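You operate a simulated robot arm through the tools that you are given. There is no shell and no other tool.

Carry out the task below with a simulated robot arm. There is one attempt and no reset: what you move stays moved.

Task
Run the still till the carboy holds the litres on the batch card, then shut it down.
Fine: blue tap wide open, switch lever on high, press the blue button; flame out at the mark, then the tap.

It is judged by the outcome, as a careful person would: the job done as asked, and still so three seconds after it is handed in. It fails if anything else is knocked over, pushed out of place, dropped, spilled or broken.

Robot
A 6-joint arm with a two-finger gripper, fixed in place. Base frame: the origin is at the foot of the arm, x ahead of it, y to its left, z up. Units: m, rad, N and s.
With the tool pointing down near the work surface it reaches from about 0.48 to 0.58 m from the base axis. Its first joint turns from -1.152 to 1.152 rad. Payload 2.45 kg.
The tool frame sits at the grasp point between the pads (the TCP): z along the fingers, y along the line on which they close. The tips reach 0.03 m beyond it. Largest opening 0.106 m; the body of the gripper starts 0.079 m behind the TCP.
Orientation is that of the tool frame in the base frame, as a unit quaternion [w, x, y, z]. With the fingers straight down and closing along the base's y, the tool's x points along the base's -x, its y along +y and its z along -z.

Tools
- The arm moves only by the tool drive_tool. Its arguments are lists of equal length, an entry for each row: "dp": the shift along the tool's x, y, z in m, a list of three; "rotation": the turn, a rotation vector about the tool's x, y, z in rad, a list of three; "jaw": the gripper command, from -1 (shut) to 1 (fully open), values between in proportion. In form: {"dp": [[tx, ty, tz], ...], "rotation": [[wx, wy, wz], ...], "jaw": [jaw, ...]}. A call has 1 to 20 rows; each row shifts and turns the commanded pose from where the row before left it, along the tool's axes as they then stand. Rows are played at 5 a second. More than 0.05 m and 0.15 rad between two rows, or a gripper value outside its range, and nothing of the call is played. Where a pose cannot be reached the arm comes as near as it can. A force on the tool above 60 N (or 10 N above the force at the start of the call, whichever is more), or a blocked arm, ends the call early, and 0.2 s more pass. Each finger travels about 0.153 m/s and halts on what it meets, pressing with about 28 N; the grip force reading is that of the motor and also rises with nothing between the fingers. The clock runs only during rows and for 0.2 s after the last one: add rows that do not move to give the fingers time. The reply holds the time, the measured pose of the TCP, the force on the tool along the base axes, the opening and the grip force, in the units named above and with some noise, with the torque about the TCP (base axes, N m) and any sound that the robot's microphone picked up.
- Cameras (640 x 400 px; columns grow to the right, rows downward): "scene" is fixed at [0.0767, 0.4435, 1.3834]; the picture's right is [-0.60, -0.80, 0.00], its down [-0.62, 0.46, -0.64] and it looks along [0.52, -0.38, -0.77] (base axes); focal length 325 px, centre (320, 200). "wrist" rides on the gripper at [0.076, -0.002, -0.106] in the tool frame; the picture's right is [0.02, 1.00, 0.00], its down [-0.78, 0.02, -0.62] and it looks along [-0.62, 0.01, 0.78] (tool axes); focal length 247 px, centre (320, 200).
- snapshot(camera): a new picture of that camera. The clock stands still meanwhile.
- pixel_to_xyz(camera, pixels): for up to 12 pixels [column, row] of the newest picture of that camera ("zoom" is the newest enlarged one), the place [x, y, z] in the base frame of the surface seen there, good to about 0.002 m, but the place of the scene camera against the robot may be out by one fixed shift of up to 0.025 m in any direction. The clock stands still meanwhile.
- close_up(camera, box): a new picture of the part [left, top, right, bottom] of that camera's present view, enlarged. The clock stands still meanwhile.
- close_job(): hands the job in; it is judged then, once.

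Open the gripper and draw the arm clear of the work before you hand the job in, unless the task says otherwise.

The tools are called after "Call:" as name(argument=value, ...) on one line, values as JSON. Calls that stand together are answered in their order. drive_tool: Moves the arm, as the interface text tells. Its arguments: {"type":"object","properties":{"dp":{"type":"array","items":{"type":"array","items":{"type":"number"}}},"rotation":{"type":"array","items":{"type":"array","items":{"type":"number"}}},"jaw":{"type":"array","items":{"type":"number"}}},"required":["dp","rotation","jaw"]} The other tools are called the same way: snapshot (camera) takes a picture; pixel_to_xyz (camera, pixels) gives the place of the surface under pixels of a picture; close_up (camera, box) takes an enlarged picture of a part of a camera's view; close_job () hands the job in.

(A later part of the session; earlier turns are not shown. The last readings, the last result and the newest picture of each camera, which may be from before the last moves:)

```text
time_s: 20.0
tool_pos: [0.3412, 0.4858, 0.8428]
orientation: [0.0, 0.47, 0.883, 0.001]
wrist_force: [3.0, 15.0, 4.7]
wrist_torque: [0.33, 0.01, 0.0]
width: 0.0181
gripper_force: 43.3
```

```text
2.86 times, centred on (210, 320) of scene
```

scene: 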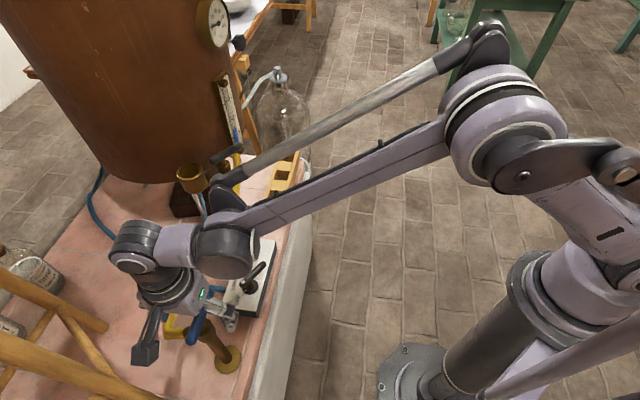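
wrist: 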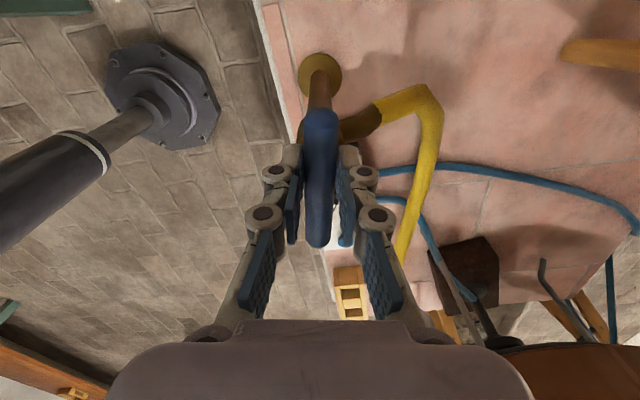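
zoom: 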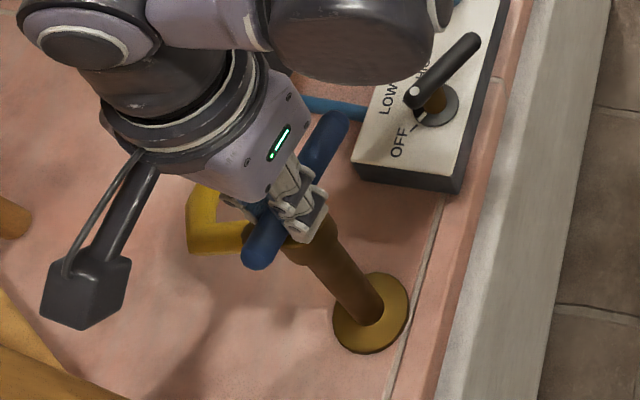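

The bar follows clockwise (width 0.018, no torque), so that way opens. The present grip would bring the wrist to its limit and the camera near the stool leg, so I release, lift and turn half round to regrip.

Call:
drive_tool(dp=[[0, 0, 0], [0, 0, 0], [0, 0, 0], [0, 0, -0.03], [0, 0, -0.03], [0, 0, -0.03], [0, 0, 0], [0, 0, 0], [0, 0, 0], [0, 0, 0], [0, 0, 0], [0, 0, 0], [0, 0, 0], [0, 0, 0], [0, 0, 0], [0, 0, 0], [0, 0, 0], [0, 0, 0], [0, 0, 0], [0, 0, 0]], rotation=[[0, 0, 0], [0, 0, 0], [0, 0, 0], [0, 0, 0], [0, 0, 0], [0, 0, 0], [0, 0, -0.14], [0, 0, -0.14], [0, 0, -0.14], [0, 0, -0.14], [0, 0, -0.14], [0, 0, -0.14], [0, 0, -0.14], [0, 0, -0.14], [0, 0, -0.14], [0, 0, -0.14], [0, 0, -0.14], [0, 0, -0.14], [0, 0, -0.14], [0, 0, -0.14]], jaw=[1, 1, 1, 1, 1, 1, 1, 1, 1, 1, 1, 1, 1, 1, 1, 1, 1, 1, 1, 1])

Call:
drive_tool(dp=[[0, 0, 0], [0, 0, 0], [0, 0, 0], [0, 0, 0], [0, 0, 0], [0, 0, 0], [0, 0, 0], [0, 0, 0], [0, 0, 0], [0, 0, 0]], rotation=[[0, 0, -0.14], [0, 0, -0.14], [0, 0, -0.14], [0, 0, -0.14], [0, 0, -0.14], [0, 0, -0.14], [0, 0, -0.14], [0, 0, -0.14], [0, 0, -0.06], [0, 0, 0]], jaw=[1, 1, 1, 1, 1, 1, 1, 1, 1, 1])

Call:
snapshot(camera="wrist")

Call:
snapshot(camera="scene")

```text
time_s: 24.2
tool_pos: [0.3423, 0.4841, 0.9333]
orientation: [-0.001, -0.471, 0.882, 0.0]
wrist_force: [0.7, 1.0, -0.2]
wrist_torque: [-0.02, -0.02, 0.0]
width: 0.106
gripper_force: 0.1
```

```text
time_s: 26.4
tool_pos: [0.3436, 0.4845, 0.9331]
orientation: [0.0, 0.883, -0.47, 0.0]
wrist_force: [0.5, 0.1, -0.4]
wrist_torque: [-0.02, 0.02, 0.01]
width: 0.1061
gripper_force: 0.1
```

```text
taken
```

wrist: 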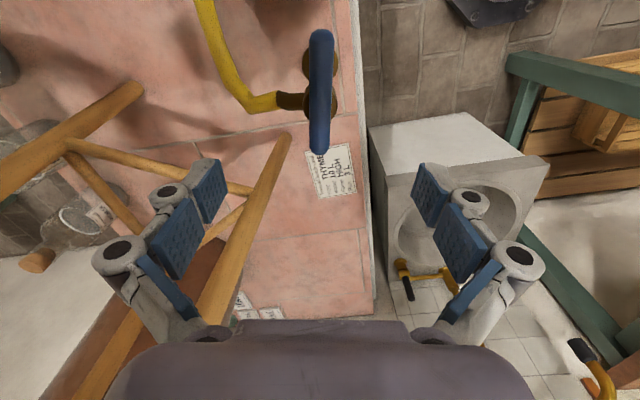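

```text
taken
```

scene: 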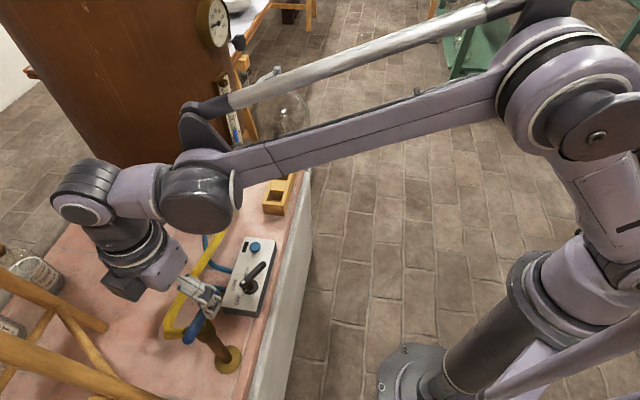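

The bar stands centred (col 320) again. I lower, close, and turn clockwise in steps.

Call:
drive_tool(dp=[[0, 0, 0.03], [0, 0, 0.03], [0, 0, 0.031], [0, 0, 0], [0, 0, 0], [0, 0, 0], [0, 0, 0], [0, 0, 0], [0, 0, 0]], rotation=[[0, 0, 0], [0, 0, 0], [0, 0, 0], [0, 0, 0], [0, 0, 0], [0, 0, 0], [0, 0, 0], [0, 0, 0.06], [0, 0, 0]], jaw=[1, 1, 1, 1, -1, -1, -1, -1, -1])

Call:
snapshot(camera="wrist")

```text
time_s: 28.4
tool_pos: [0.3426, 0.4849, 0.8413]
orientation: [-0.001, 0.868, -0.497, 0.001]
wrist_force: [-3.0, 3.4, 2.6]
wrist_torque: [-0.61, -0.38, -0.03]
width: 0.0178
gripper_force: 42.9
```

```text
taken
```

wrist: 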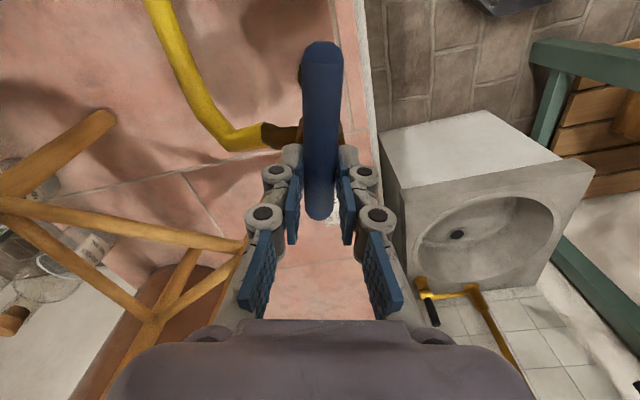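

The bar turns freely with the jaws. I carry on clockwise toward alignment with the outlet.

Call:
drive_tool(dp=[[0, 0, 0], [0, 0, 0], [0, 0, 0], [0, 0, 0], [0, 0, 0], [0, 0, 0], [0, 0, 0], [0, 0, 0], [0, 0, 0], [0, 0, 0], [0, 0, 0], [0, 0, 0]], rotation=[[0, 0, 0.1], [0, 0, 0.1], [0, 0, 0.1], [0, 0, 0.1], [0, 0, 0.1], [0, 0, 0.1], [0, 0, 0.1], [0, 0, 0.1], [0, 0, 0.1], [0, 0, 0.1], [0, 0, 0.1], [0, 0, 0]], jaw=[-1, -1, -1, -1, -1, -1, -1, -1, -1, -1, -1, -1])

Call:
snapshot(camera="wrist")

Call:
close_up(camera="scene", box=[130, 250, 290, 390])

```text
time_s: 31.0
tool_pos: [0.3424, 0.4865, 0.8414]
orientation: [0.002, -0.479, 0.878, 0.001]
wrist_force: [4.2, 17.7, -18.3]
wrist_torque: [0.3, -0.05, -0.02]
width: 0.0181
gripper_force: 43.1
```

```text
taken
```

wrist: 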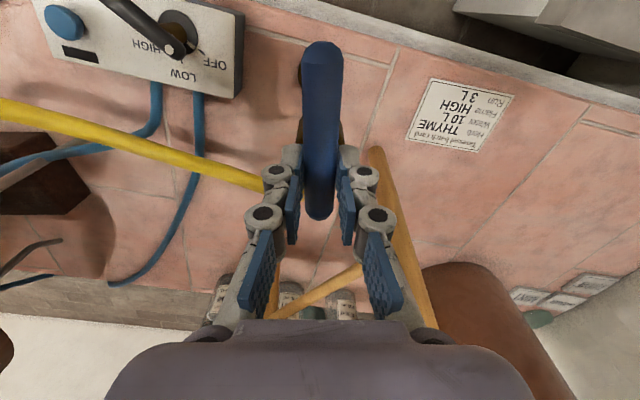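

```text
2.86 times, centred on (210, 320) of scene
```

zoom: 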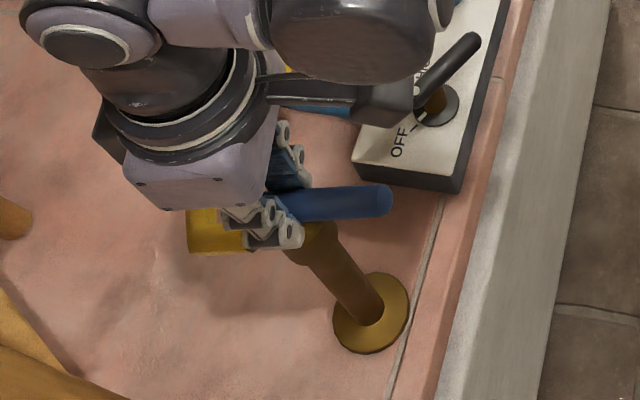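

Yaw is now about 57°; the free turn continues. I go on in small steps until the stop is felt.

Call:
drive_tool(dp=[[0, 0, 0], [0, 0, 0], [0, 0, 0], [0, 0, 0], [0, 0, 0], [0, 0, 0]], rotation=[[0, 0, 0.05], [0, 0, 0.05], [0, 0, 0.05], [0, 0, 0.05], [0, 0, 0], [0, 0, 0]], jaw=[-1, -1, -1, -1, -1, -1])

Call:
snapshot(camera="wrist")

```text
time_s: 32.4
tool_pos: [0.3435, 0.4848, 0.8411]
orientation: [0.002, -0.389, 0.921, 0.0]
wrist_force: [9.5, 15.0, -18.2]
wrist_torque: [0.0, 0.13, 0.0]
width: 0.0181
gripper_force: 43.5
```

```text
taken
```

wrist: 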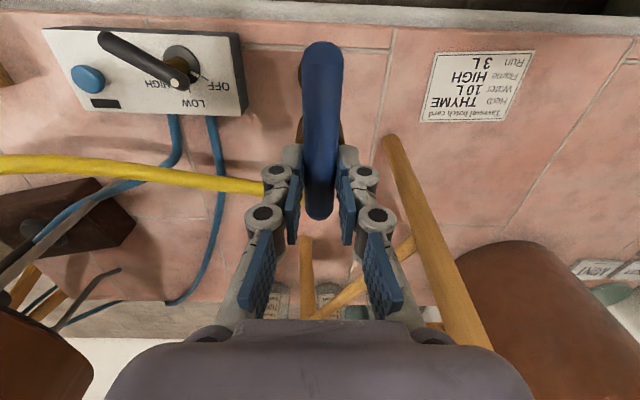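

Yaw is 46°, a quarter turn from shut, with no torque yet. I push a bit more to feel for the stop.

Call:
drive_tool(dp=[[0, 0, 0], [0, 0, 0], [0, 0, 0]], rotation=[[0, 0, 0.05], [0, 0, 0.05], [0, 0, 0]], jaw=[-1, -1, -1])

Call:
snapshot(camera="wrist")

```text
time_s: 33.2
tool_pos: [0.3426, 0.4841, 0.8419]
orientation: [0.001, -0.343, 0.939, 0.0]
wrist_force: [5.7, 8.2, -14.9]
wrist_torque: [0.61, -0.49, 1.16]
width: 0.0194
gripper_force: 44.4
```

```text
taken
```

wrist: 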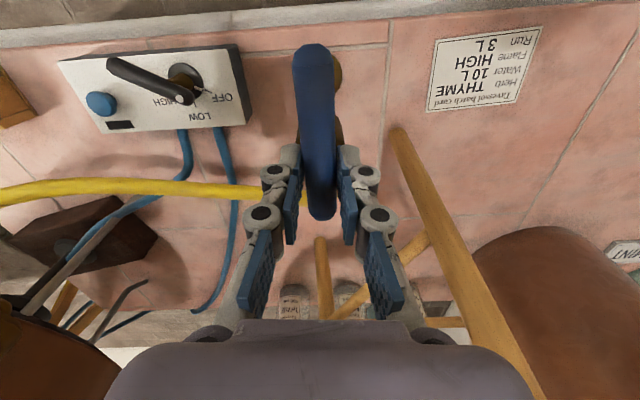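

Torque rose to 1.2 N m and the jaws were spread: that's the open stop, a quarter turn. I square the jaws with the bar, open and lift off.

Call:
drive_tool(dp=[[0, 0, 0], [0, 0, 0], [0, 0, 0], [0, 0, 0], [0, 0, -0.03], [0, 0, -0.03], [0, 0, -0.03], [0, 0, 0]], rotation=[[0, 0, -0.06], [0, 0, 0], [0, 0, 0], [0, 0, 0], [0, 0, 0], [0, 0, 0], [0, 0, 0], [0, 0, 0]], jaw=[-1, 1, 1, 1, 1, 1, 1, 1])

Call:
snapshot(camera="wrist")

Call:
close_up(camera="wrist", box=[20, 0, 260, 140])

```text
time_s: 35.0
tool_pos: [0.3428, 0.4827, 0.9304]
orientation: [0.0, -0.372, 0.928, 0.0]
wrist_force: [0.2, -0.5, -0.4]
wrist_torque: [-0.01, 0.02, 0.01]
width: 0.1059
gripper_force: 0.0
```

```text
taken
```

wrist: 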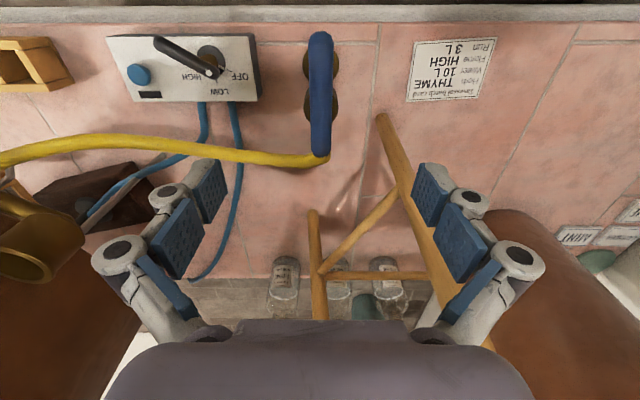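

```text
2.67 times, centred on (140, 70) of wrist
```

zoom: 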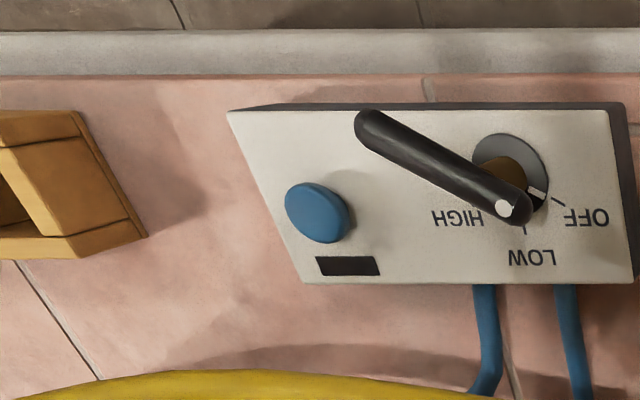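

The tap is in line with its outlet. Now the switch: I measure its ticks, lever ends and disc from this view.

Call:
pixel_to_xyz(camera="zoom", pixels=[[585, 217], [558, 198], [532, 258], [525, 230], [458, 215], [495, 212], [508, 208], [370, 118], [500, 140], [540, 165], [480, 152], [318, 212]])

```text
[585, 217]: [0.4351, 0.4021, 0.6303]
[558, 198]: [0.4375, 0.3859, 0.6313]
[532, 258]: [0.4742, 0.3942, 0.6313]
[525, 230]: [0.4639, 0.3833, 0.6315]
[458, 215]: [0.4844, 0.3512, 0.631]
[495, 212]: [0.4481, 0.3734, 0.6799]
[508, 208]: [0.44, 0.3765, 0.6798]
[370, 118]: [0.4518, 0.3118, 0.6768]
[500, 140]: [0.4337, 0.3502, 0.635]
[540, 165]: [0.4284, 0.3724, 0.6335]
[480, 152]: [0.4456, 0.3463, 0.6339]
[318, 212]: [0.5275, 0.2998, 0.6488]
```

The pivot is at about (0.446, 0.365), LOW at 46°, OFF near 105°, HIGH near −18°. I go above the lever with the jaws set to straddle it (tool yaw about 100°).

Call:
drive_tool(dp=[[0.0016, -0.0385, 0], [0.0016, -0.0385, 0], [0.0016, -0.0385, 0], [0.0016, -0.0385, 0], [0, 0, 0], [0, 0, 0], [0, 0, 0], [0, 0, 0], [0, 0, 0], [0, 0, 0], [0, 0, 0], [0, 0, 0]], rotation=[[0, 0, 0], [0, 0, 0], [0, 0, 0], [0, 0, 0], [0, 0, -0.14], [0, 0, -0.14], [0, 0, -0.14], [0, 0, -0.14], [0, 0, -0.14], [0, 0, -0.14], [0, 0, -0.14], [0, 0, 0]], jaw=[1, 1, 1, 1, 1, 1, 1, 1, 1, 1, 1, 1])

Call:
snapshot(camera="wrist")

Call:
close_up(camera="scene", box=[170, 250, 290, 350])

```text
time_s: 37.6
tool_pos: [0.4442, 0.3687, 0.9302]
orientation: [0.0, 0.765, -0.644, 0.0]
wrist_force: [0.2, 0.0, -0.3]
wrist_torque: [0.01, -0.01, 0.0]
width: 0.106
gripper_force: 0.1
```

```text
taken
```

wrist: 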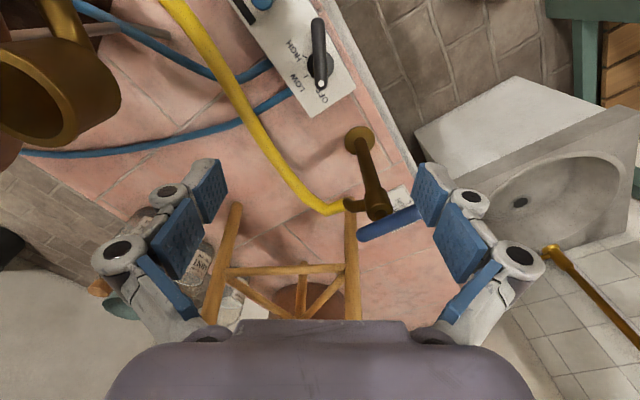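

```text
4.00 times, centred on (230, 300) of scene
```

zoom: 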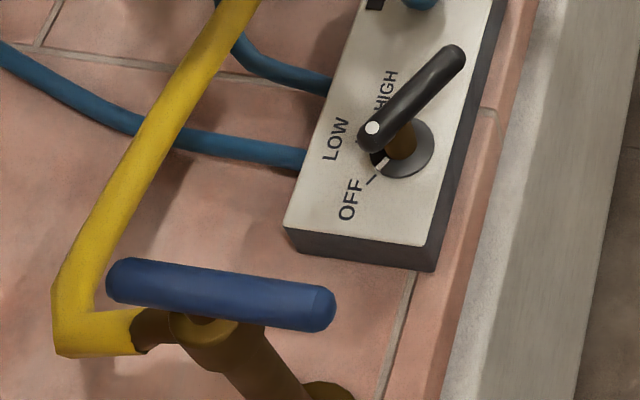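

Before lowering I check where the yellow hose runs relative to the fingers' path.

Call:
pixel_to_xyz(camera="wrist", pixels=[[205, 40], [230, 75], [250, 110], [275, 155], [300, 185], [180, 5], [320, 82], [317, 25], [318, 70], [320, 95], [330, 55], [262, 3]])

```text
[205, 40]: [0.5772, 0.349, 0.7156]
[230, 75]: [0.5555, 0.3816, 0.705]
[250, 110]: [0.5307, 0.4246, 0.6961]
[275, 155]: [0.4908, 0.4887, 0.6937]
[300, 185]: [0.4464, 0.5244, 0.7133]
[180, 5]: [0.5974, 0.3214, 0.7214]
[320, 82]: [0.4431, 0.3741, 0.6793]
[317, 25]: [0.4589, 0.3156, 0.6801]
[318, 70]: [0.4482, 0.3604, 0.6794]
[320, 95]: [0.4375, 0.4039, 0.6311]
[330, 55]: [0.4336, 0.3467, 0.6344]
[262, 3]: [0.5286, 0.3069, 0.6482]
```

The hose passes ~0.09 m from the lever, so I use a part-open jaw (about 5 cm), square the yaw to 105° and lower to just above the lever.

Call:
drive_tool(dp=[[0, 0, 0], [0.0042, -0.0015, 0], [0, 0, 0.042], [0, 0, 0.042], [0, 0, 0.042], [0, 0, 0.042], [0, 0, 0.037], [0, 0, 0]], rotation=[[0, 0, -0.09], [0, 0, 0], [0, 0, 0], [0, 0, 0], [0, 0, 0], [0, 0, 0], [0, 0, 0], [0, 0, 0]], jaw=[0, 0, 0, 0, 0, 0, 0, 0])

Call:
snapshot(camera="wrist")

Call:
snapshot(camera="scene")

```text
time_s: 39.4
tool_pos: [0.4487, 0.3648, 0.7266]
orientation: [0.0, 0.793, -0.609, 0.0]
wrist_force: [-0.1, 0.0, -0.1]
wrist_torque: [-0.01, 0.0, 0.03]
width: 0.0529
gripper_force: 0.1
```

```text
taken
```

wrist: 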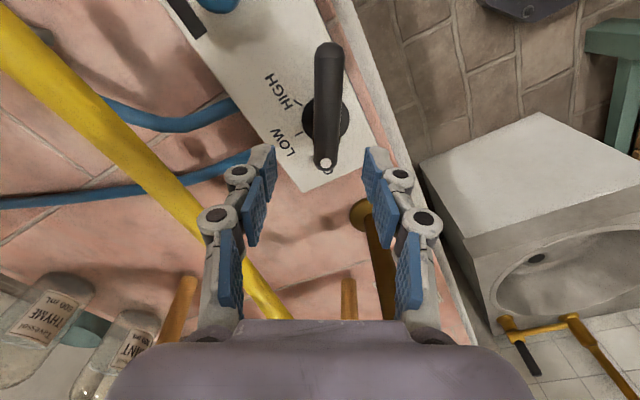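

```text
taken
```

scene: 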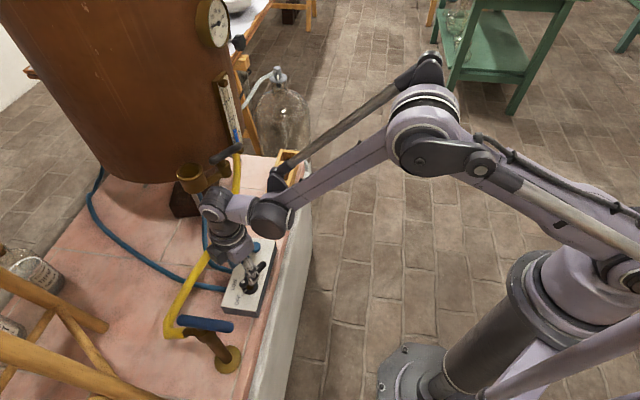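

The lever is squared between the jaws, about 4 mm to the right (col 328). I correct that, lower 5 cm, and close.

Call:
drive_tool(dp=[[0, 0.0035, 0.025], [0, 0, 0.024], [0, 0, 0], [0, 0, 0], [0, 0, 0], [0, 0, 0]], rotation=[[0, 0, 0], [0, 0, 0], [0, 0, 0], [0, 0, 0], [0, 0, 0], [0, 0, 0]], jaw=[0, 0, 0, -1, -1, -1])

Call:
snapshot(camera="wrist")

```text
time_s: 40.8
tool_pos: [0.4437, 0.3641, 0.6775]
orientation: [0.0, 0.794, -0.609, 0.0]
wrist_force: [0.2, 0.4, 5.6]
wrist_torque: [-0.07, -0.01, 0.03]
width: 0.0197
gripper_force: 44.4
```

```text
taken
```

wrist: 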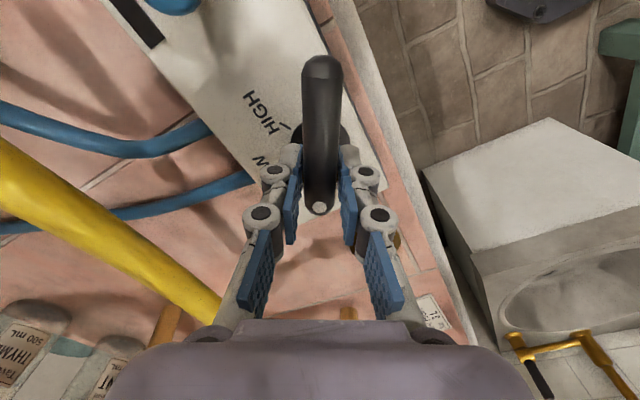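

Gripped with hardly any side force. I start turning clockwise a little, toward LOW, and check.

Call:
drive_tool(dp=[[0, 0, 0], [0, 0, 0], [0, 0, 0], [0, 0, 0], [0, 0, 0]], rotation=[[0, 0, 0.1], [0, 0, 0.1], [0, 0, 0.1], [0, 0, 0.1], [0, 0, 0]], jaw=[-1, -1, -1, -1, -1])

Call:
snapshot(camera="wrist")

```text
time_s: 42.0
tool_pos: [0.4442, 0.3638, 0.6782]
orientation: [0.003, -0.655, 0.755, 0.0]
wrist_force: [15.6, 17.1, 3.5]
wrist_torque: [-0.46, -0.25, -0.01]
width: 0.0197
gripper_force: 44.8
```

```text
taken
```

wrist: 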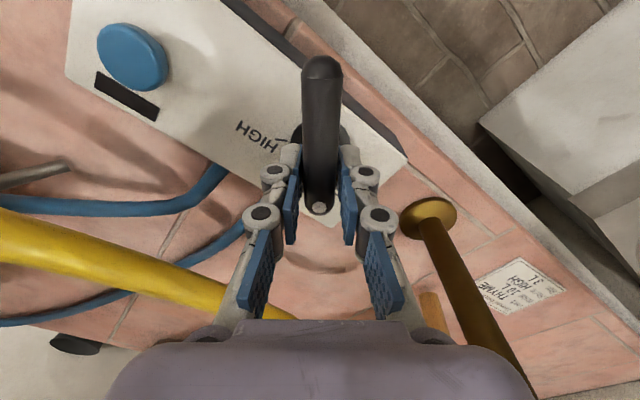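

The lever follows with some 23 N off-axis; I ease the command 2 mm that way and keep turning clockwise past LOW.

Call:
drive_tool(dp=[[-0.0018, -0.0013, 0], [0, 0, 0], [0, 0, 0], [0, 0, 0], [0, 0, 0], [0, 0, 0], [0, 0, 0], [0, 0, 0], [0, 0, 0]], rotation=[[0, 0, 0.1], [0, 0, 0.1], [0, 0, 0.1], [0, 0, 0.1], [0, 0, 0.1], [0, 0, 0.1], [0, 0, 0.1], [0, 0, 0.1], [0, 0, 0]], jaw=[-1, -1, -1, -1, -1, -1, -1, -1, -1])

Call:
snapshot(camera="wrist")

```text
time_s: 44.0
tool_pos: [0.4462, 0.3643, 0.6783]
orientation: [0.0, -0.31, 0.951, -0.001]
wrist_force: [12.7, -5.1, -15.6]
wrist_torque: [-0.5, 0.28, -0.03]
width: 0.0196
gripper_force: 45.1
```

```text
taken
```

wrist: 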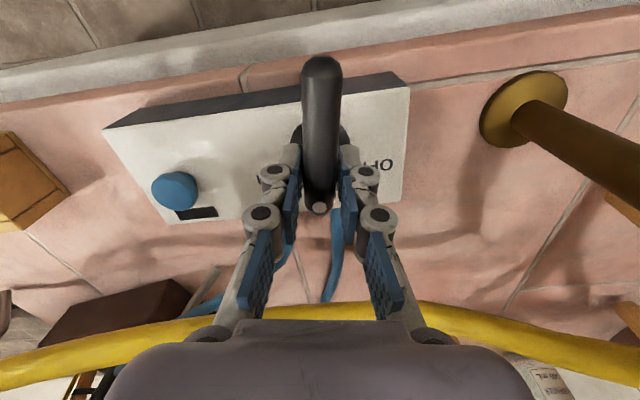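

Yaw is 36° and it turns freely. I continue clockwise toward HIGH.

Call:
drive_tool(dp=[[0, 0, 0], [0, 0, 0], [0, 0, 0], [0, 0, 0], [0, 0, 0], [0, 0, 0], [0, 0, 0], [0, 0, 0], [0, 0, 0], [0, 0, 0]], rotation=[[0, 0, 0.1], [0, 0, 0.1], [0, 0, 0.1], [0, 0, 0.1], [0, 0, 0.1], [0, 0, 0.1], [0, 0, 0.1], [0, 0, 0.1], [0, 0, 0.06], [0, 0, 0]], jaw=[-1, -1, -1, -1, -1, -1, -1, -1, -1, -1])

Call:
snapshot(camera="wrist")

Call:
close_up(camera="scene", box=[190, 220, 300, 330])

```text
time_s: 46.2
tool_pos: [0.4457, 0.3631, 0.6768]
orientation: [0.002, 0.117, 0.993, -0.002]
wrist_force: [10.7, -17.1, -11.0]
wrist_torque: [-0.33, 0.23, -0.03]
width: 0.0196
gripper_force: 44.7
```

```text
taken
```

wrist: 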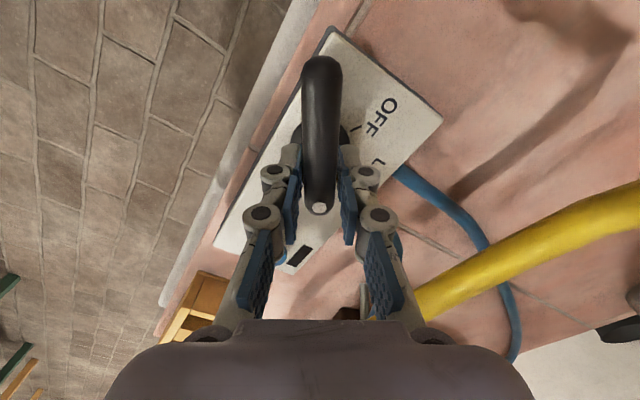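

```text
3.64 times, centred on (245, 275) of scene
```

zoom: 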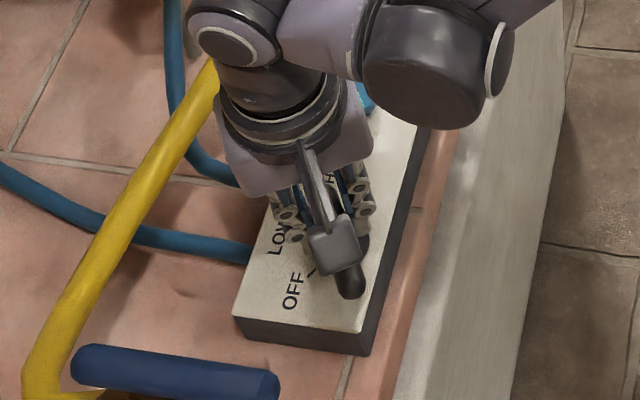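

Yaw is −13°. I push slightly further to feel whether the HIGH stop is there.

Call:
drive_tool(dp=[[0, 0, 0], [0, 0, 0], [0, 0, 0]], rotation=[[0, 0, 0.05], [0, 0, 0.04], [0, 0, 0]], jaw=[-1, -1, -1])

Call:
snapshot(camera="wrist")

```text
time_s: 47.0
tool_pos: [0.446, 0.3616, 0.6776]
orientation: [0.001, 0.161, 0.987, -0.003]
wrist_force: [2.0, -22.9, -14.2]
wrist_torque: [-0.72, -0.17, 0.2]
width: 0.0194
gripper_force: 44.3
```

```text
taken
```

wrist: 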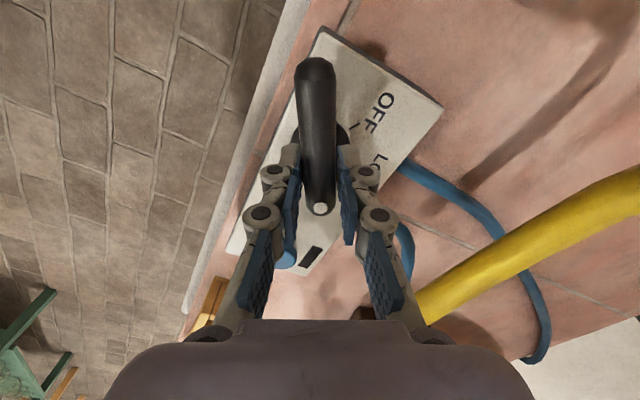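

The lever resists past about −15°, so it is on HIGH at its stop. I square up, release and lift off to verify.

Call:
drive_tool(dp=[[0, 0, 0], [0, 0, 0], [0, 0, 0], [0, 0, -0.035], [0, 0, -0.035], [0, 0, -0.035], [0, 0, 0]], rotation=[[0, 0, -0.05], [0, 0, 0], [0, 0, 0], [0, 0, 0], [0, 0, 0], [0, 0, 0], [0, 0, 0]], jaw=[-1, 0, 0, 0, 0, 0, 0])

Call:
snapshot(camera="wrist")

Call:
close_up(camera="wrist", box=[220, 40, 420, 230])

```text
time_s: 48.6
tool_pos: [0.4454, 0.3659, 0.783]
orientation: [0.0, 0.135, 0.991, 0.0]
wrist_force: [-0.4, 0.4, -1.0]
wrist_torque: [0.03, 0.03, -0.02]
width: 0.0531
gripper_force: 0.1
```

```text
taken
```

wrist: 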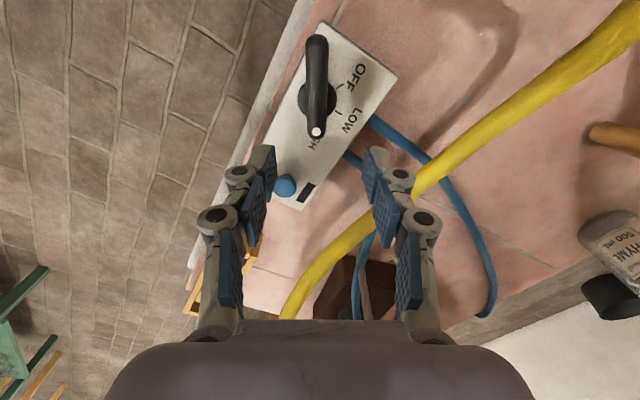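

```text
2.11 times, centred on (320, 135) of wrist
```

zoom: 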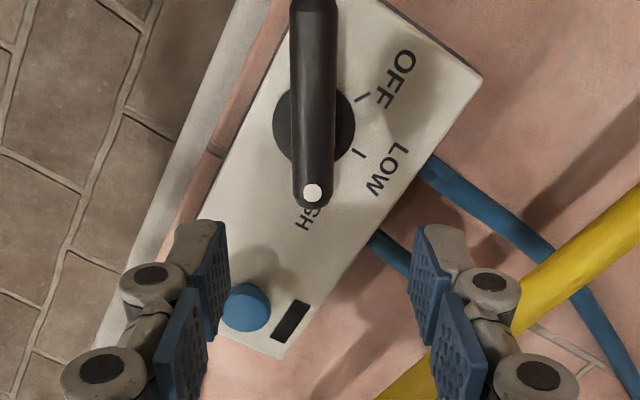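

The dot now stands at HIGH. Next I close the jaws, turn to yaw 30°, tilt slightly forward for reach and hover over the blue button (0.530, 0.299, 0.649).

Call:
drive_tool(dp=[[0, 0, -0.02], [0, 0, 0], [0, 0, 0], [0, 0, 0], [0, 0, 0], [0, 0, 0], [-0.0128, -0.0335, 0], [-0.0128, -0.0335, 0], [-0.0128, -0.0335, 0], [0, 0, 0], [0, 0, 0], [0, 0, 0]], rotation=[[0, 0, -0.1323], [0, 0, -0.1323], [0, 0, -0.1323], [0, 0, -0.1323], [0, 0, -0.1323], [0, 0, -0.1323], [0, 0, 0], [0, 0, 0], [0, 0, 0], [0, -0.125, 0], [0, -0.125, 0], [0, 0, 0]], jaw=[-1, -1, -1, -1, -1, -1, -1, -1, -1, -1, -1, -1])

Call:
snapshot(camera="wrist")

Call:
close_up(camera="scene", box=[180, 180, 300, 320])

```text
time_s: 51.2
tool_pos: [0.5297, 0.2969, 0.8032]
orientation: [0.12, -0.258, 0.958, 0.032]
wrist_force: [0.2, 0.1, -0.2]
wrist_torque: [0.0, 0.02, -0.01]
width: 0.0002
gripper_force: 28.4
```

```text
taken
```

wrist: 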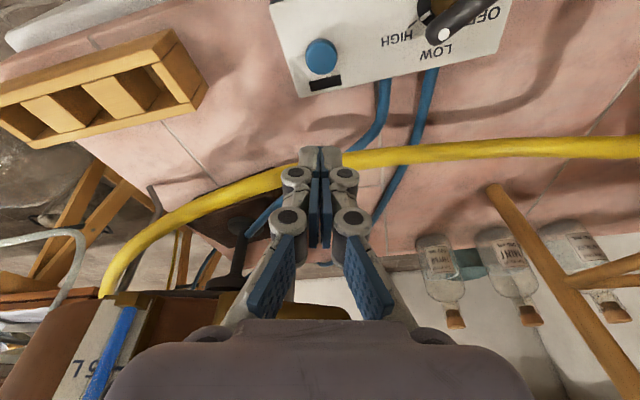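

```text
2.86 times, centred on (240, 250) of scene
```

zoom: 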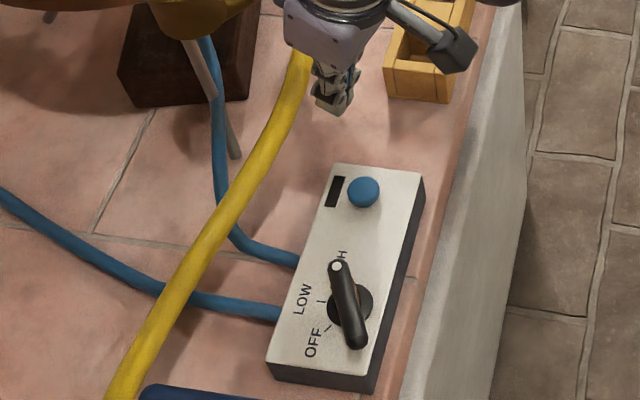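

The closed fingers hover above the box; the button is at (321,57). I re-measure it and check the clearance of the wrist to the brass cup.

Call:
pixel_to_xyz(camera="wrist", pixels=[[321, 53], [308, 56], [334, 56], [321, 42], [321, 66], [260, 187], [310, 160]])

Call:
snapshot(camera="scene")

Call:
pixel_to_xyz(camera="scene", pixels=[[190, 172], [206, 176], [200, 190], [228, 152], [212, 160], [238, 147], [236, 205]])

```text
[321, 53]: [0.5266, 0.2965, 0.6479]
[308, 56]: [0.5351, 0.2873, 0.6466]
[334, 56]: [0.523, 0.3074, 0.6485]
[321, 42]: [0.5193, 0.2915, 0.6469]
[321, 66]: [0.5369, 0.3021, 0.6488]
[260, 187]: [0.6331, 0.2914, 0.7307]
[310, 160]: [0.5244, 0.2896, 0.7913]
```

```text
taken
```

scene: 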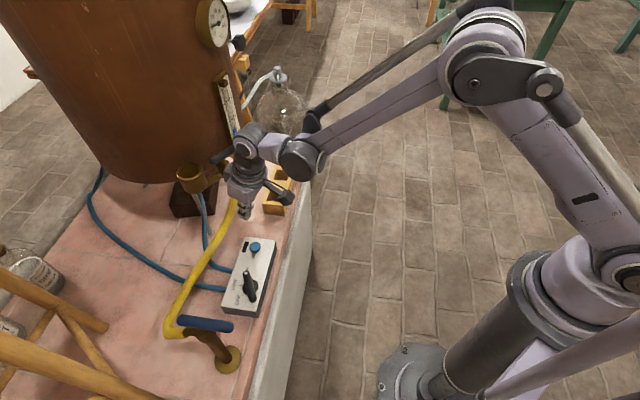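

```text
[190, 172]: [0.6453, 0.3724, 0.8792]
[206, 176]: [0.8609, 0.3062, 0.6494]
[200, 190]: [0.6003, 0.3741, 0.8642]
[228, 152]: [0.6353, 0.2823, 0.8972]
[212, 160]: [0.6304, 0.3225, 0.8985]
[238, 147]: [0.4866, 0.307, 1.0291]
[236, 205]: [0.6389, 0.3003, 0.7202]
```

The button's centre is (0.528, 0.297, 0.648), right under the leading corner of the tips, and the wrist clears the cup and black valve lever. I lower to about 1 cm above it.

Call:
drive_tool(dp=[[0.0093, 0, 0.0365], [0.0093, 0, 0.0365], [0.0093, 0, 0.0365], [0, 0, 0]], rotation=[[0, 0, 0], [0, 0, 0], [0, 0, 0], [0, 0, 0]], jaw=[-1, -1, -1, -1])

Call:
snapshot(camera="wrist")

Call:
close_up(camera="scene", box=[180, 180, 300, 320])

```text
time_s: 52.2
tool_pos: [0.53, 0.2968, 0.6887]
orientation: [0.12, -0.256, 0.959, 0.032]
wrist_force: [-0.3, 0.0, -1.5]
wrist_torque: [0.03, 0.01, 0.01]
width: 0.0001
gripper_force: 28.5
```

```text
taken
```

wrist: 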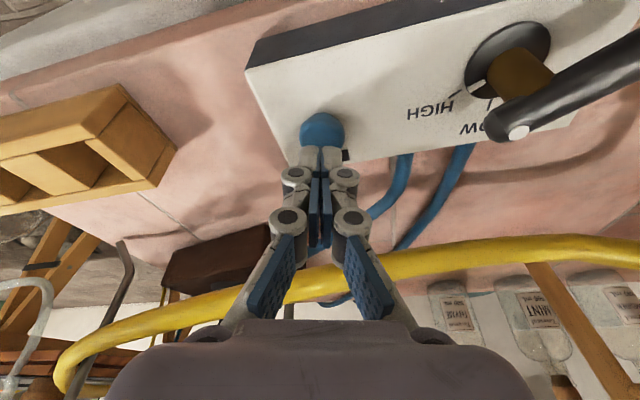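

```text
2.86 times, centred on (240, 250) of scene
```

zoom: 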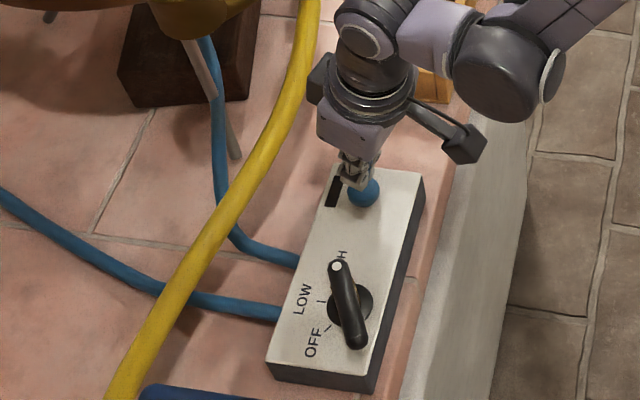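

The tips appear slightly forward of the button's centre; I shift 4 mm back and press down gently in small steps.

Call:
drive_tool(dp=[[0.0039, 0, -0.001], [0.001, 0, 0.0039], [0.001, 0, 0.0039], [0.0007, 0, 0.0029], [0.0007, 0, 0.0029]], rotation=[[0, 0, 0], [0, 0, 0], [0, 0, 0], [0, 0, 0], [0, 0, 0]], jaw=[-1, -1, -1, -1, -1])

Call:
close_up(camera="scene", box=[180, 180, 300, 320])

Call:
snapshot(camera="wrist")

```text
time_s: 53.4
tool_pos: [0.526, 0.2939, 0.6761]
orientation: [0.12, -0.257, 0.958, 0.032]
wrist_force: [-0.6, -1.3, 2.8]
wrist_torque: [-0.04, 0.05, -0.02]
width: 0.0059
gripper_force: 28.6
```

```text
2.86 times, centred on (240, 250) of scene
```

zoom: 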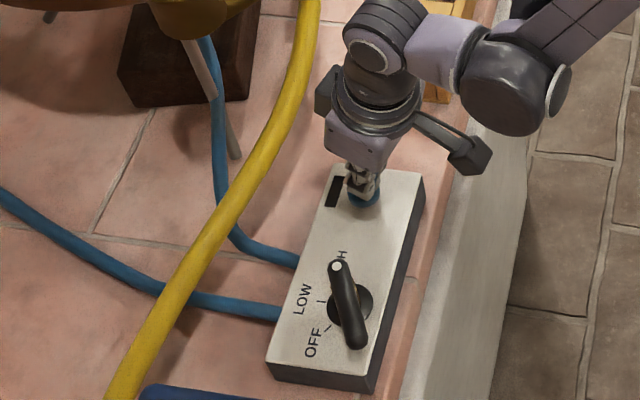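

```text
taken
```

wrist: 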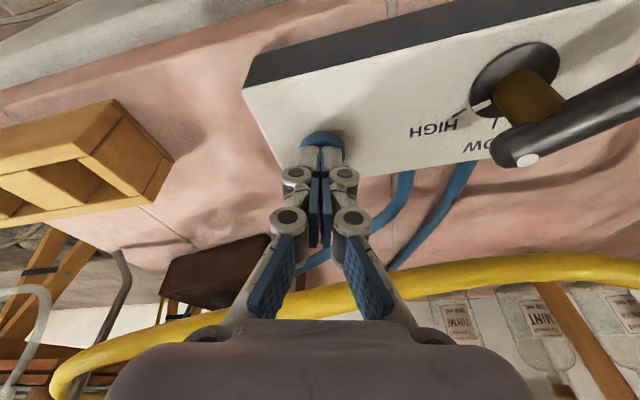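

Contact has begun (2.8 N). I press a few millimetres more and hold briefly to hear the lighter.

Call:
drive_tool(dp=[[0.0005, 0, 0.0019], [0.0005, 0, 0.0019], [0.0005, 0, 0.0019], [0, 0, 0], [0, 0, 0]], rotation=[[0, 0, 0], [0, 0, 0], [0, 0, 0], [0, 0, 0], [0, 0, 0]], jaw=[-1, -1, -1, -1, -1])

Call:
close_up(camera="scene", box=[160, 140, 300, 280])

Call:
snapshot(camera="wrist")

```text
time_s: 54.6
tool_pos: [0.5246, 0.2951, 0.6699]
orientation: [0.121, -0.257, 0.958, 0.033]
wrist_force: [-0.3, -4.0, 22.6]
wrist_torque: [-0.15, 0.09, 0.03]
width: 0.006
gripper_force: 28.7
heard: click
```

```text
2.86 times, centred on (230, 210) of scene
```

zoom: 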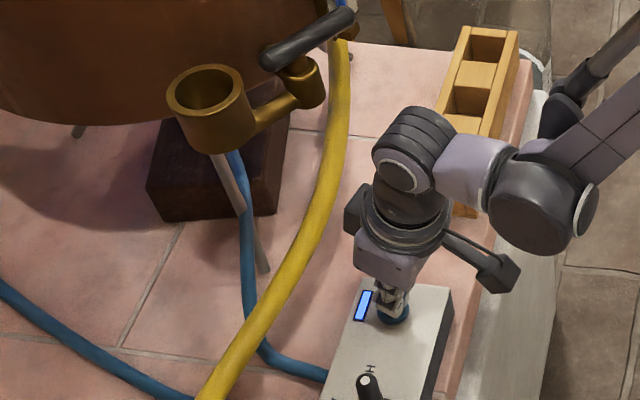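

```text
taken
```

wrist: 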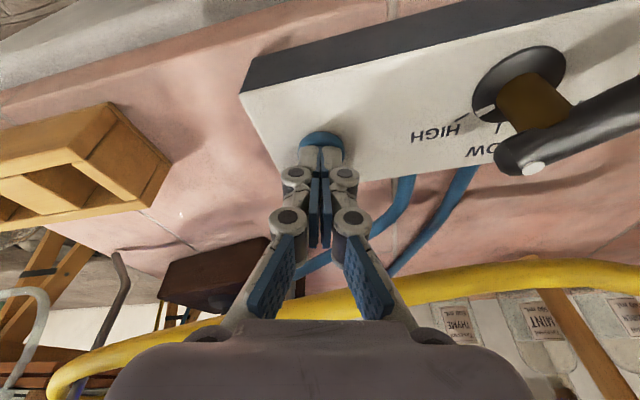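

A click was heard and the window by the button glows blue: lit. I lift off and check it stays lit.

Call:
drive_tool(dp=[[-0.0099, 0, -0.0388], [-0.0099, 0, -0.0388], [-0.0099, 0, -0.0388]], rotation=[[0, 0, 0], [0, 0, 0], [0, 0, 0]], jaw=[-1, -1, -1])

Call:
snapshot(camera="wrist")

Call:
snapshot(camera="scene")

Call:
close_up(camera="scene", box=[250, 60, 330, 190])

Call:
close_up(camera="scene", box=[190, 0, 250, 60])

```text
time_s: 55.4
tool_pos: [0.5262, 0.2973, 0.7924]
orientation: [0.12, -0.257, 0.958, 0.031]
wrist_force: [-0.2, 0.3, 0.2]
wrist_torque: [-0.01, 0.02, -0.01]
width: 0.0
gripper_force: 28.6
```

```text
taken
```

wrist: 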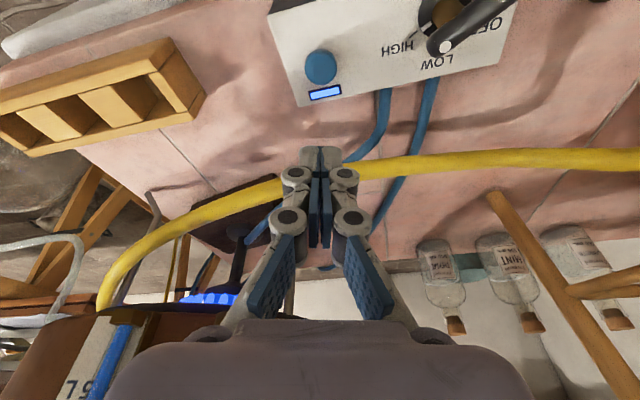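

```text
taken
```

scene: 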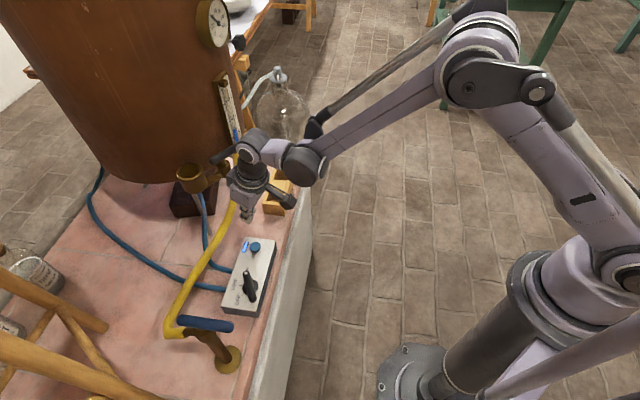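

```text
3.08 times, centred on (290, 125) of scene
```

zoom: 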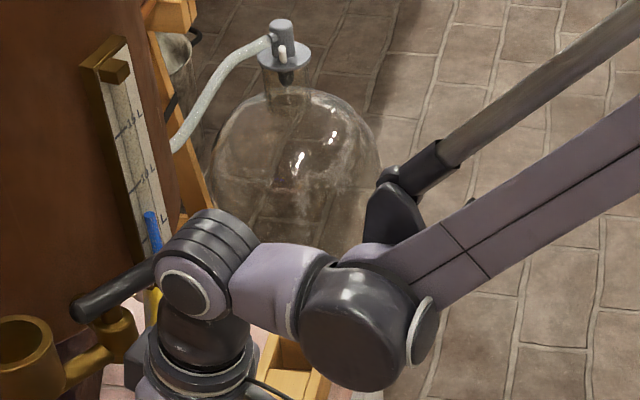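

```text
6.67 times, centred on (220, 30) of scene
```

zoom: 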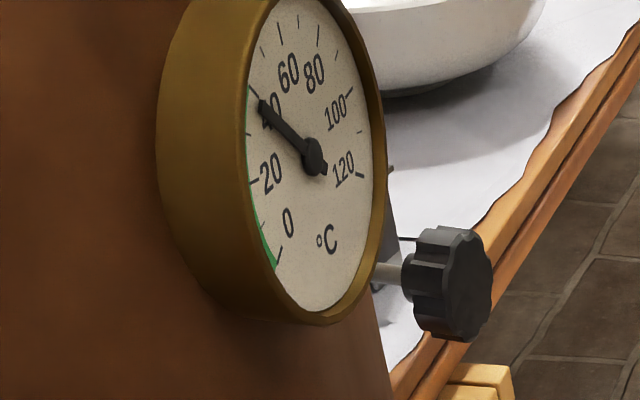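

The blue lamp stays lit, flames show under the pot at (210,298), and the thermometer already reads ~40 °C. I go to a waiting pose just in front of the lever, from which the wrist camera should see past the bench edge to the carboy's scale.

Call:
drive_tool(dp=[[0, 0, 0], [0, 0, 0], [0.0311, 0.0279, 0.0141], [0.0311, 0.0279, 0.0141], [0.0311, 0.0279, 0.0141], [0, 0, 0], [0, 0, 0], [0, 0, 0], [0, 0, 0], [0, 0, 0], [0, 0, 0]], rotation=[[0, 0.125, 0], [0, 0.125, 0], [0, 0, 0], [0, 0, 0], [0, 0, 0], [0, 0, 0.145], [0, 0, 0.145], [0, 0, 0.145], [0, 0, 0.145], [0, 0, 0.145], [0, 0, 0.145]], jaw=[-1, -1, -1, 1, 1, 1, 1, 1, 1, 1, 1])

Call:
snapshot(camera="wrist")

Call:
snapshot(camera="scene")

Call:
close_up(camera="wrist", box=[200, 220, 300, 290])

Call:
close_up(camera="scene", box=[250, 60, 330, 190])

Call:
close_up(camera="scene", box=[190, 0, 250, 60])

```text
time_s: 57.8
tool_pos: [0.402, 0.3219, 0.7466]
orientation: [0.0, 0.174, 0.985, 0.0]
wrist_force: [-0.2, -0.1, 0.2]
wrist_torque: [0.02, -0.01, -0.01]
width: 0.1058
gripper_force: 0.1
```

```text
taken
```

wrist: 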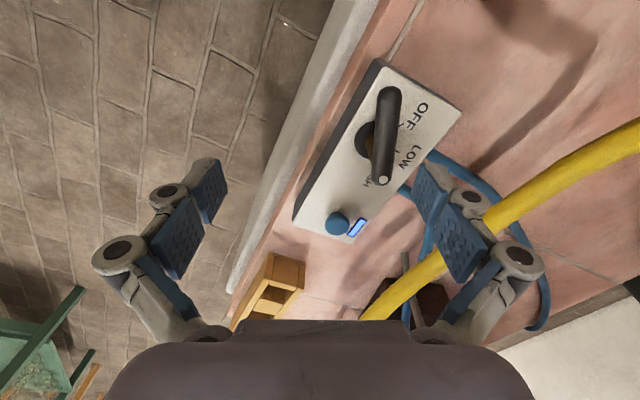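

```text
taken
```

scene: 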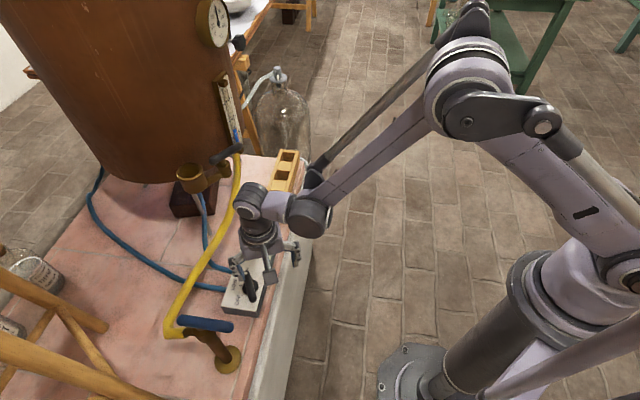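

```text
5.71 times, centred on (250, 255) of wrist
```

zoom: 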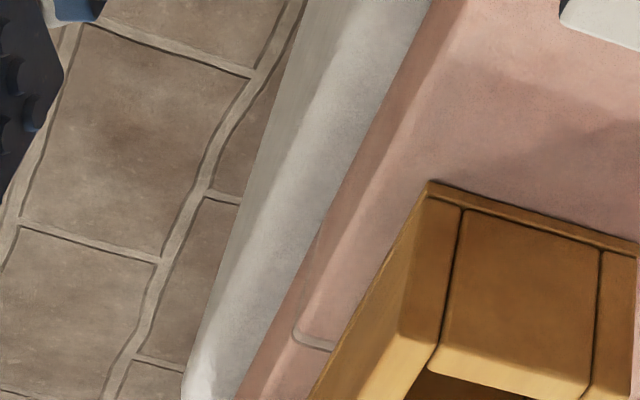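

```text
3.08 times, centred on (290, 125) of scene
```

zoom: 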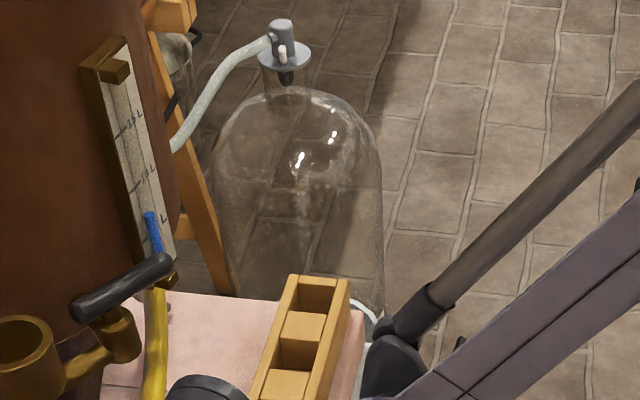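

```text
6.67 times, centred on (220, 30) of scene
```

zoom: 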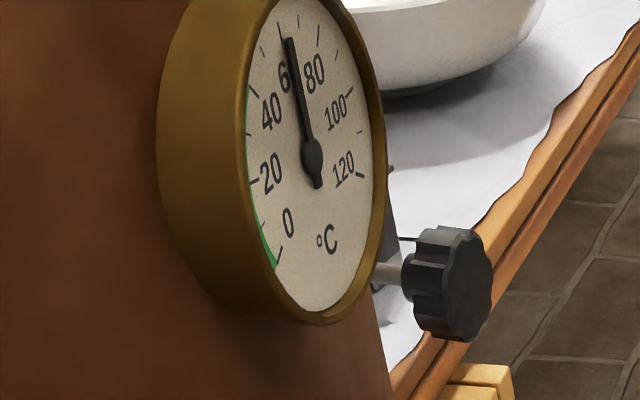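

Thermometer is ~63 °C; the wrist view is just blocked by the bench slab at (250,258). I shift about 7 cm further to the room side for a clear line to the carboy.

Call:
drive_tool(dp=[[0.015, -0.0315, 0], [0.015, -0.0315, 0], [0, 0, 0]], rotation=[[0, 0, 0], [0, 0, 0], [0, 0, 0]], jaw=[1, 1, 1])

Call:
snapshot(camera="wrist")

Call:
close_up(camera="wrist", box=[220, 220, 320, 320])

Call:
close_up(camera="scene", box=[190, 0, 250, 60])

Call:
close_up(camera="scene", box=[250, 60, 330, 190])

```text
time_s: 58.6
tool_pos: [0.3537, 0.2717, 0.7488]
orientation: [0.0, 0.172, 0.985, 0.0]
wrist_force: [-0.6, -0.1, -0.2]
wrist_torque: [0.01, 0.0, -0.02]
width: 0.1062
gripper_force: 0.1
```

```text
taken
```

wrist: 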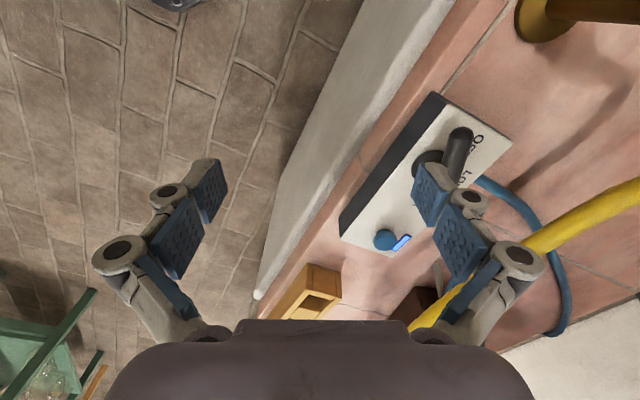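

```text
4.00 times, centred on (270, 270) of wrist
```

zoom: 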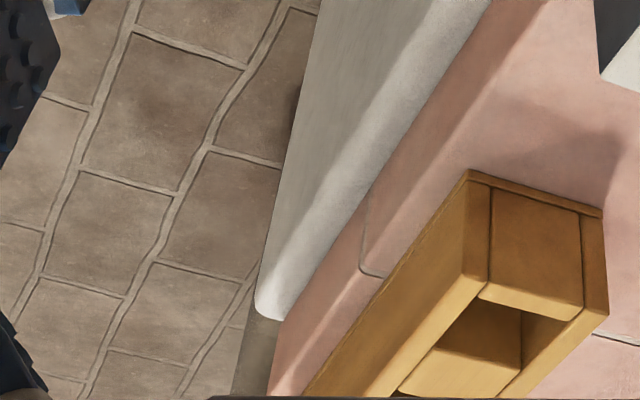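

```text
6.67 times, centred on (220, 30) of scene
```

zoom: 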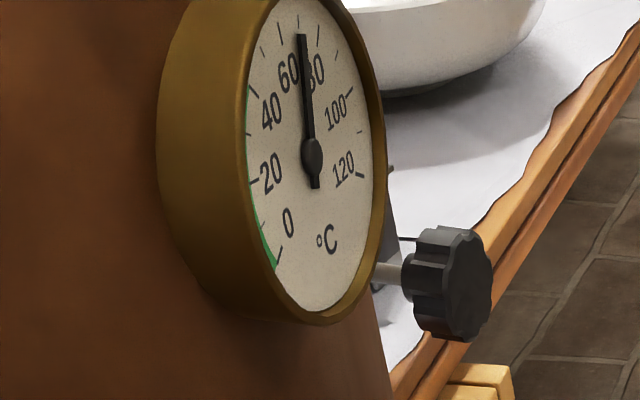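

```text
3.08 times, centred on (290, 125) of scene
```

zoom: 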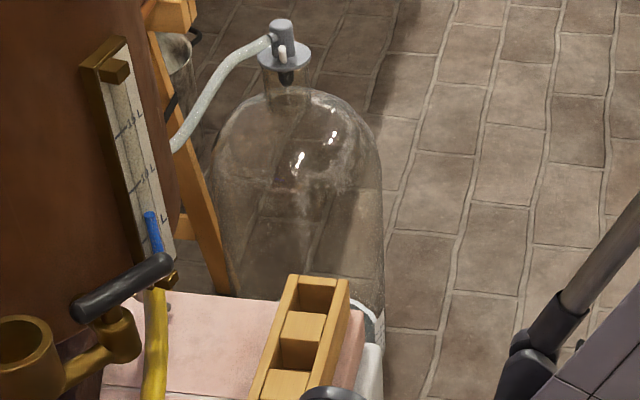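

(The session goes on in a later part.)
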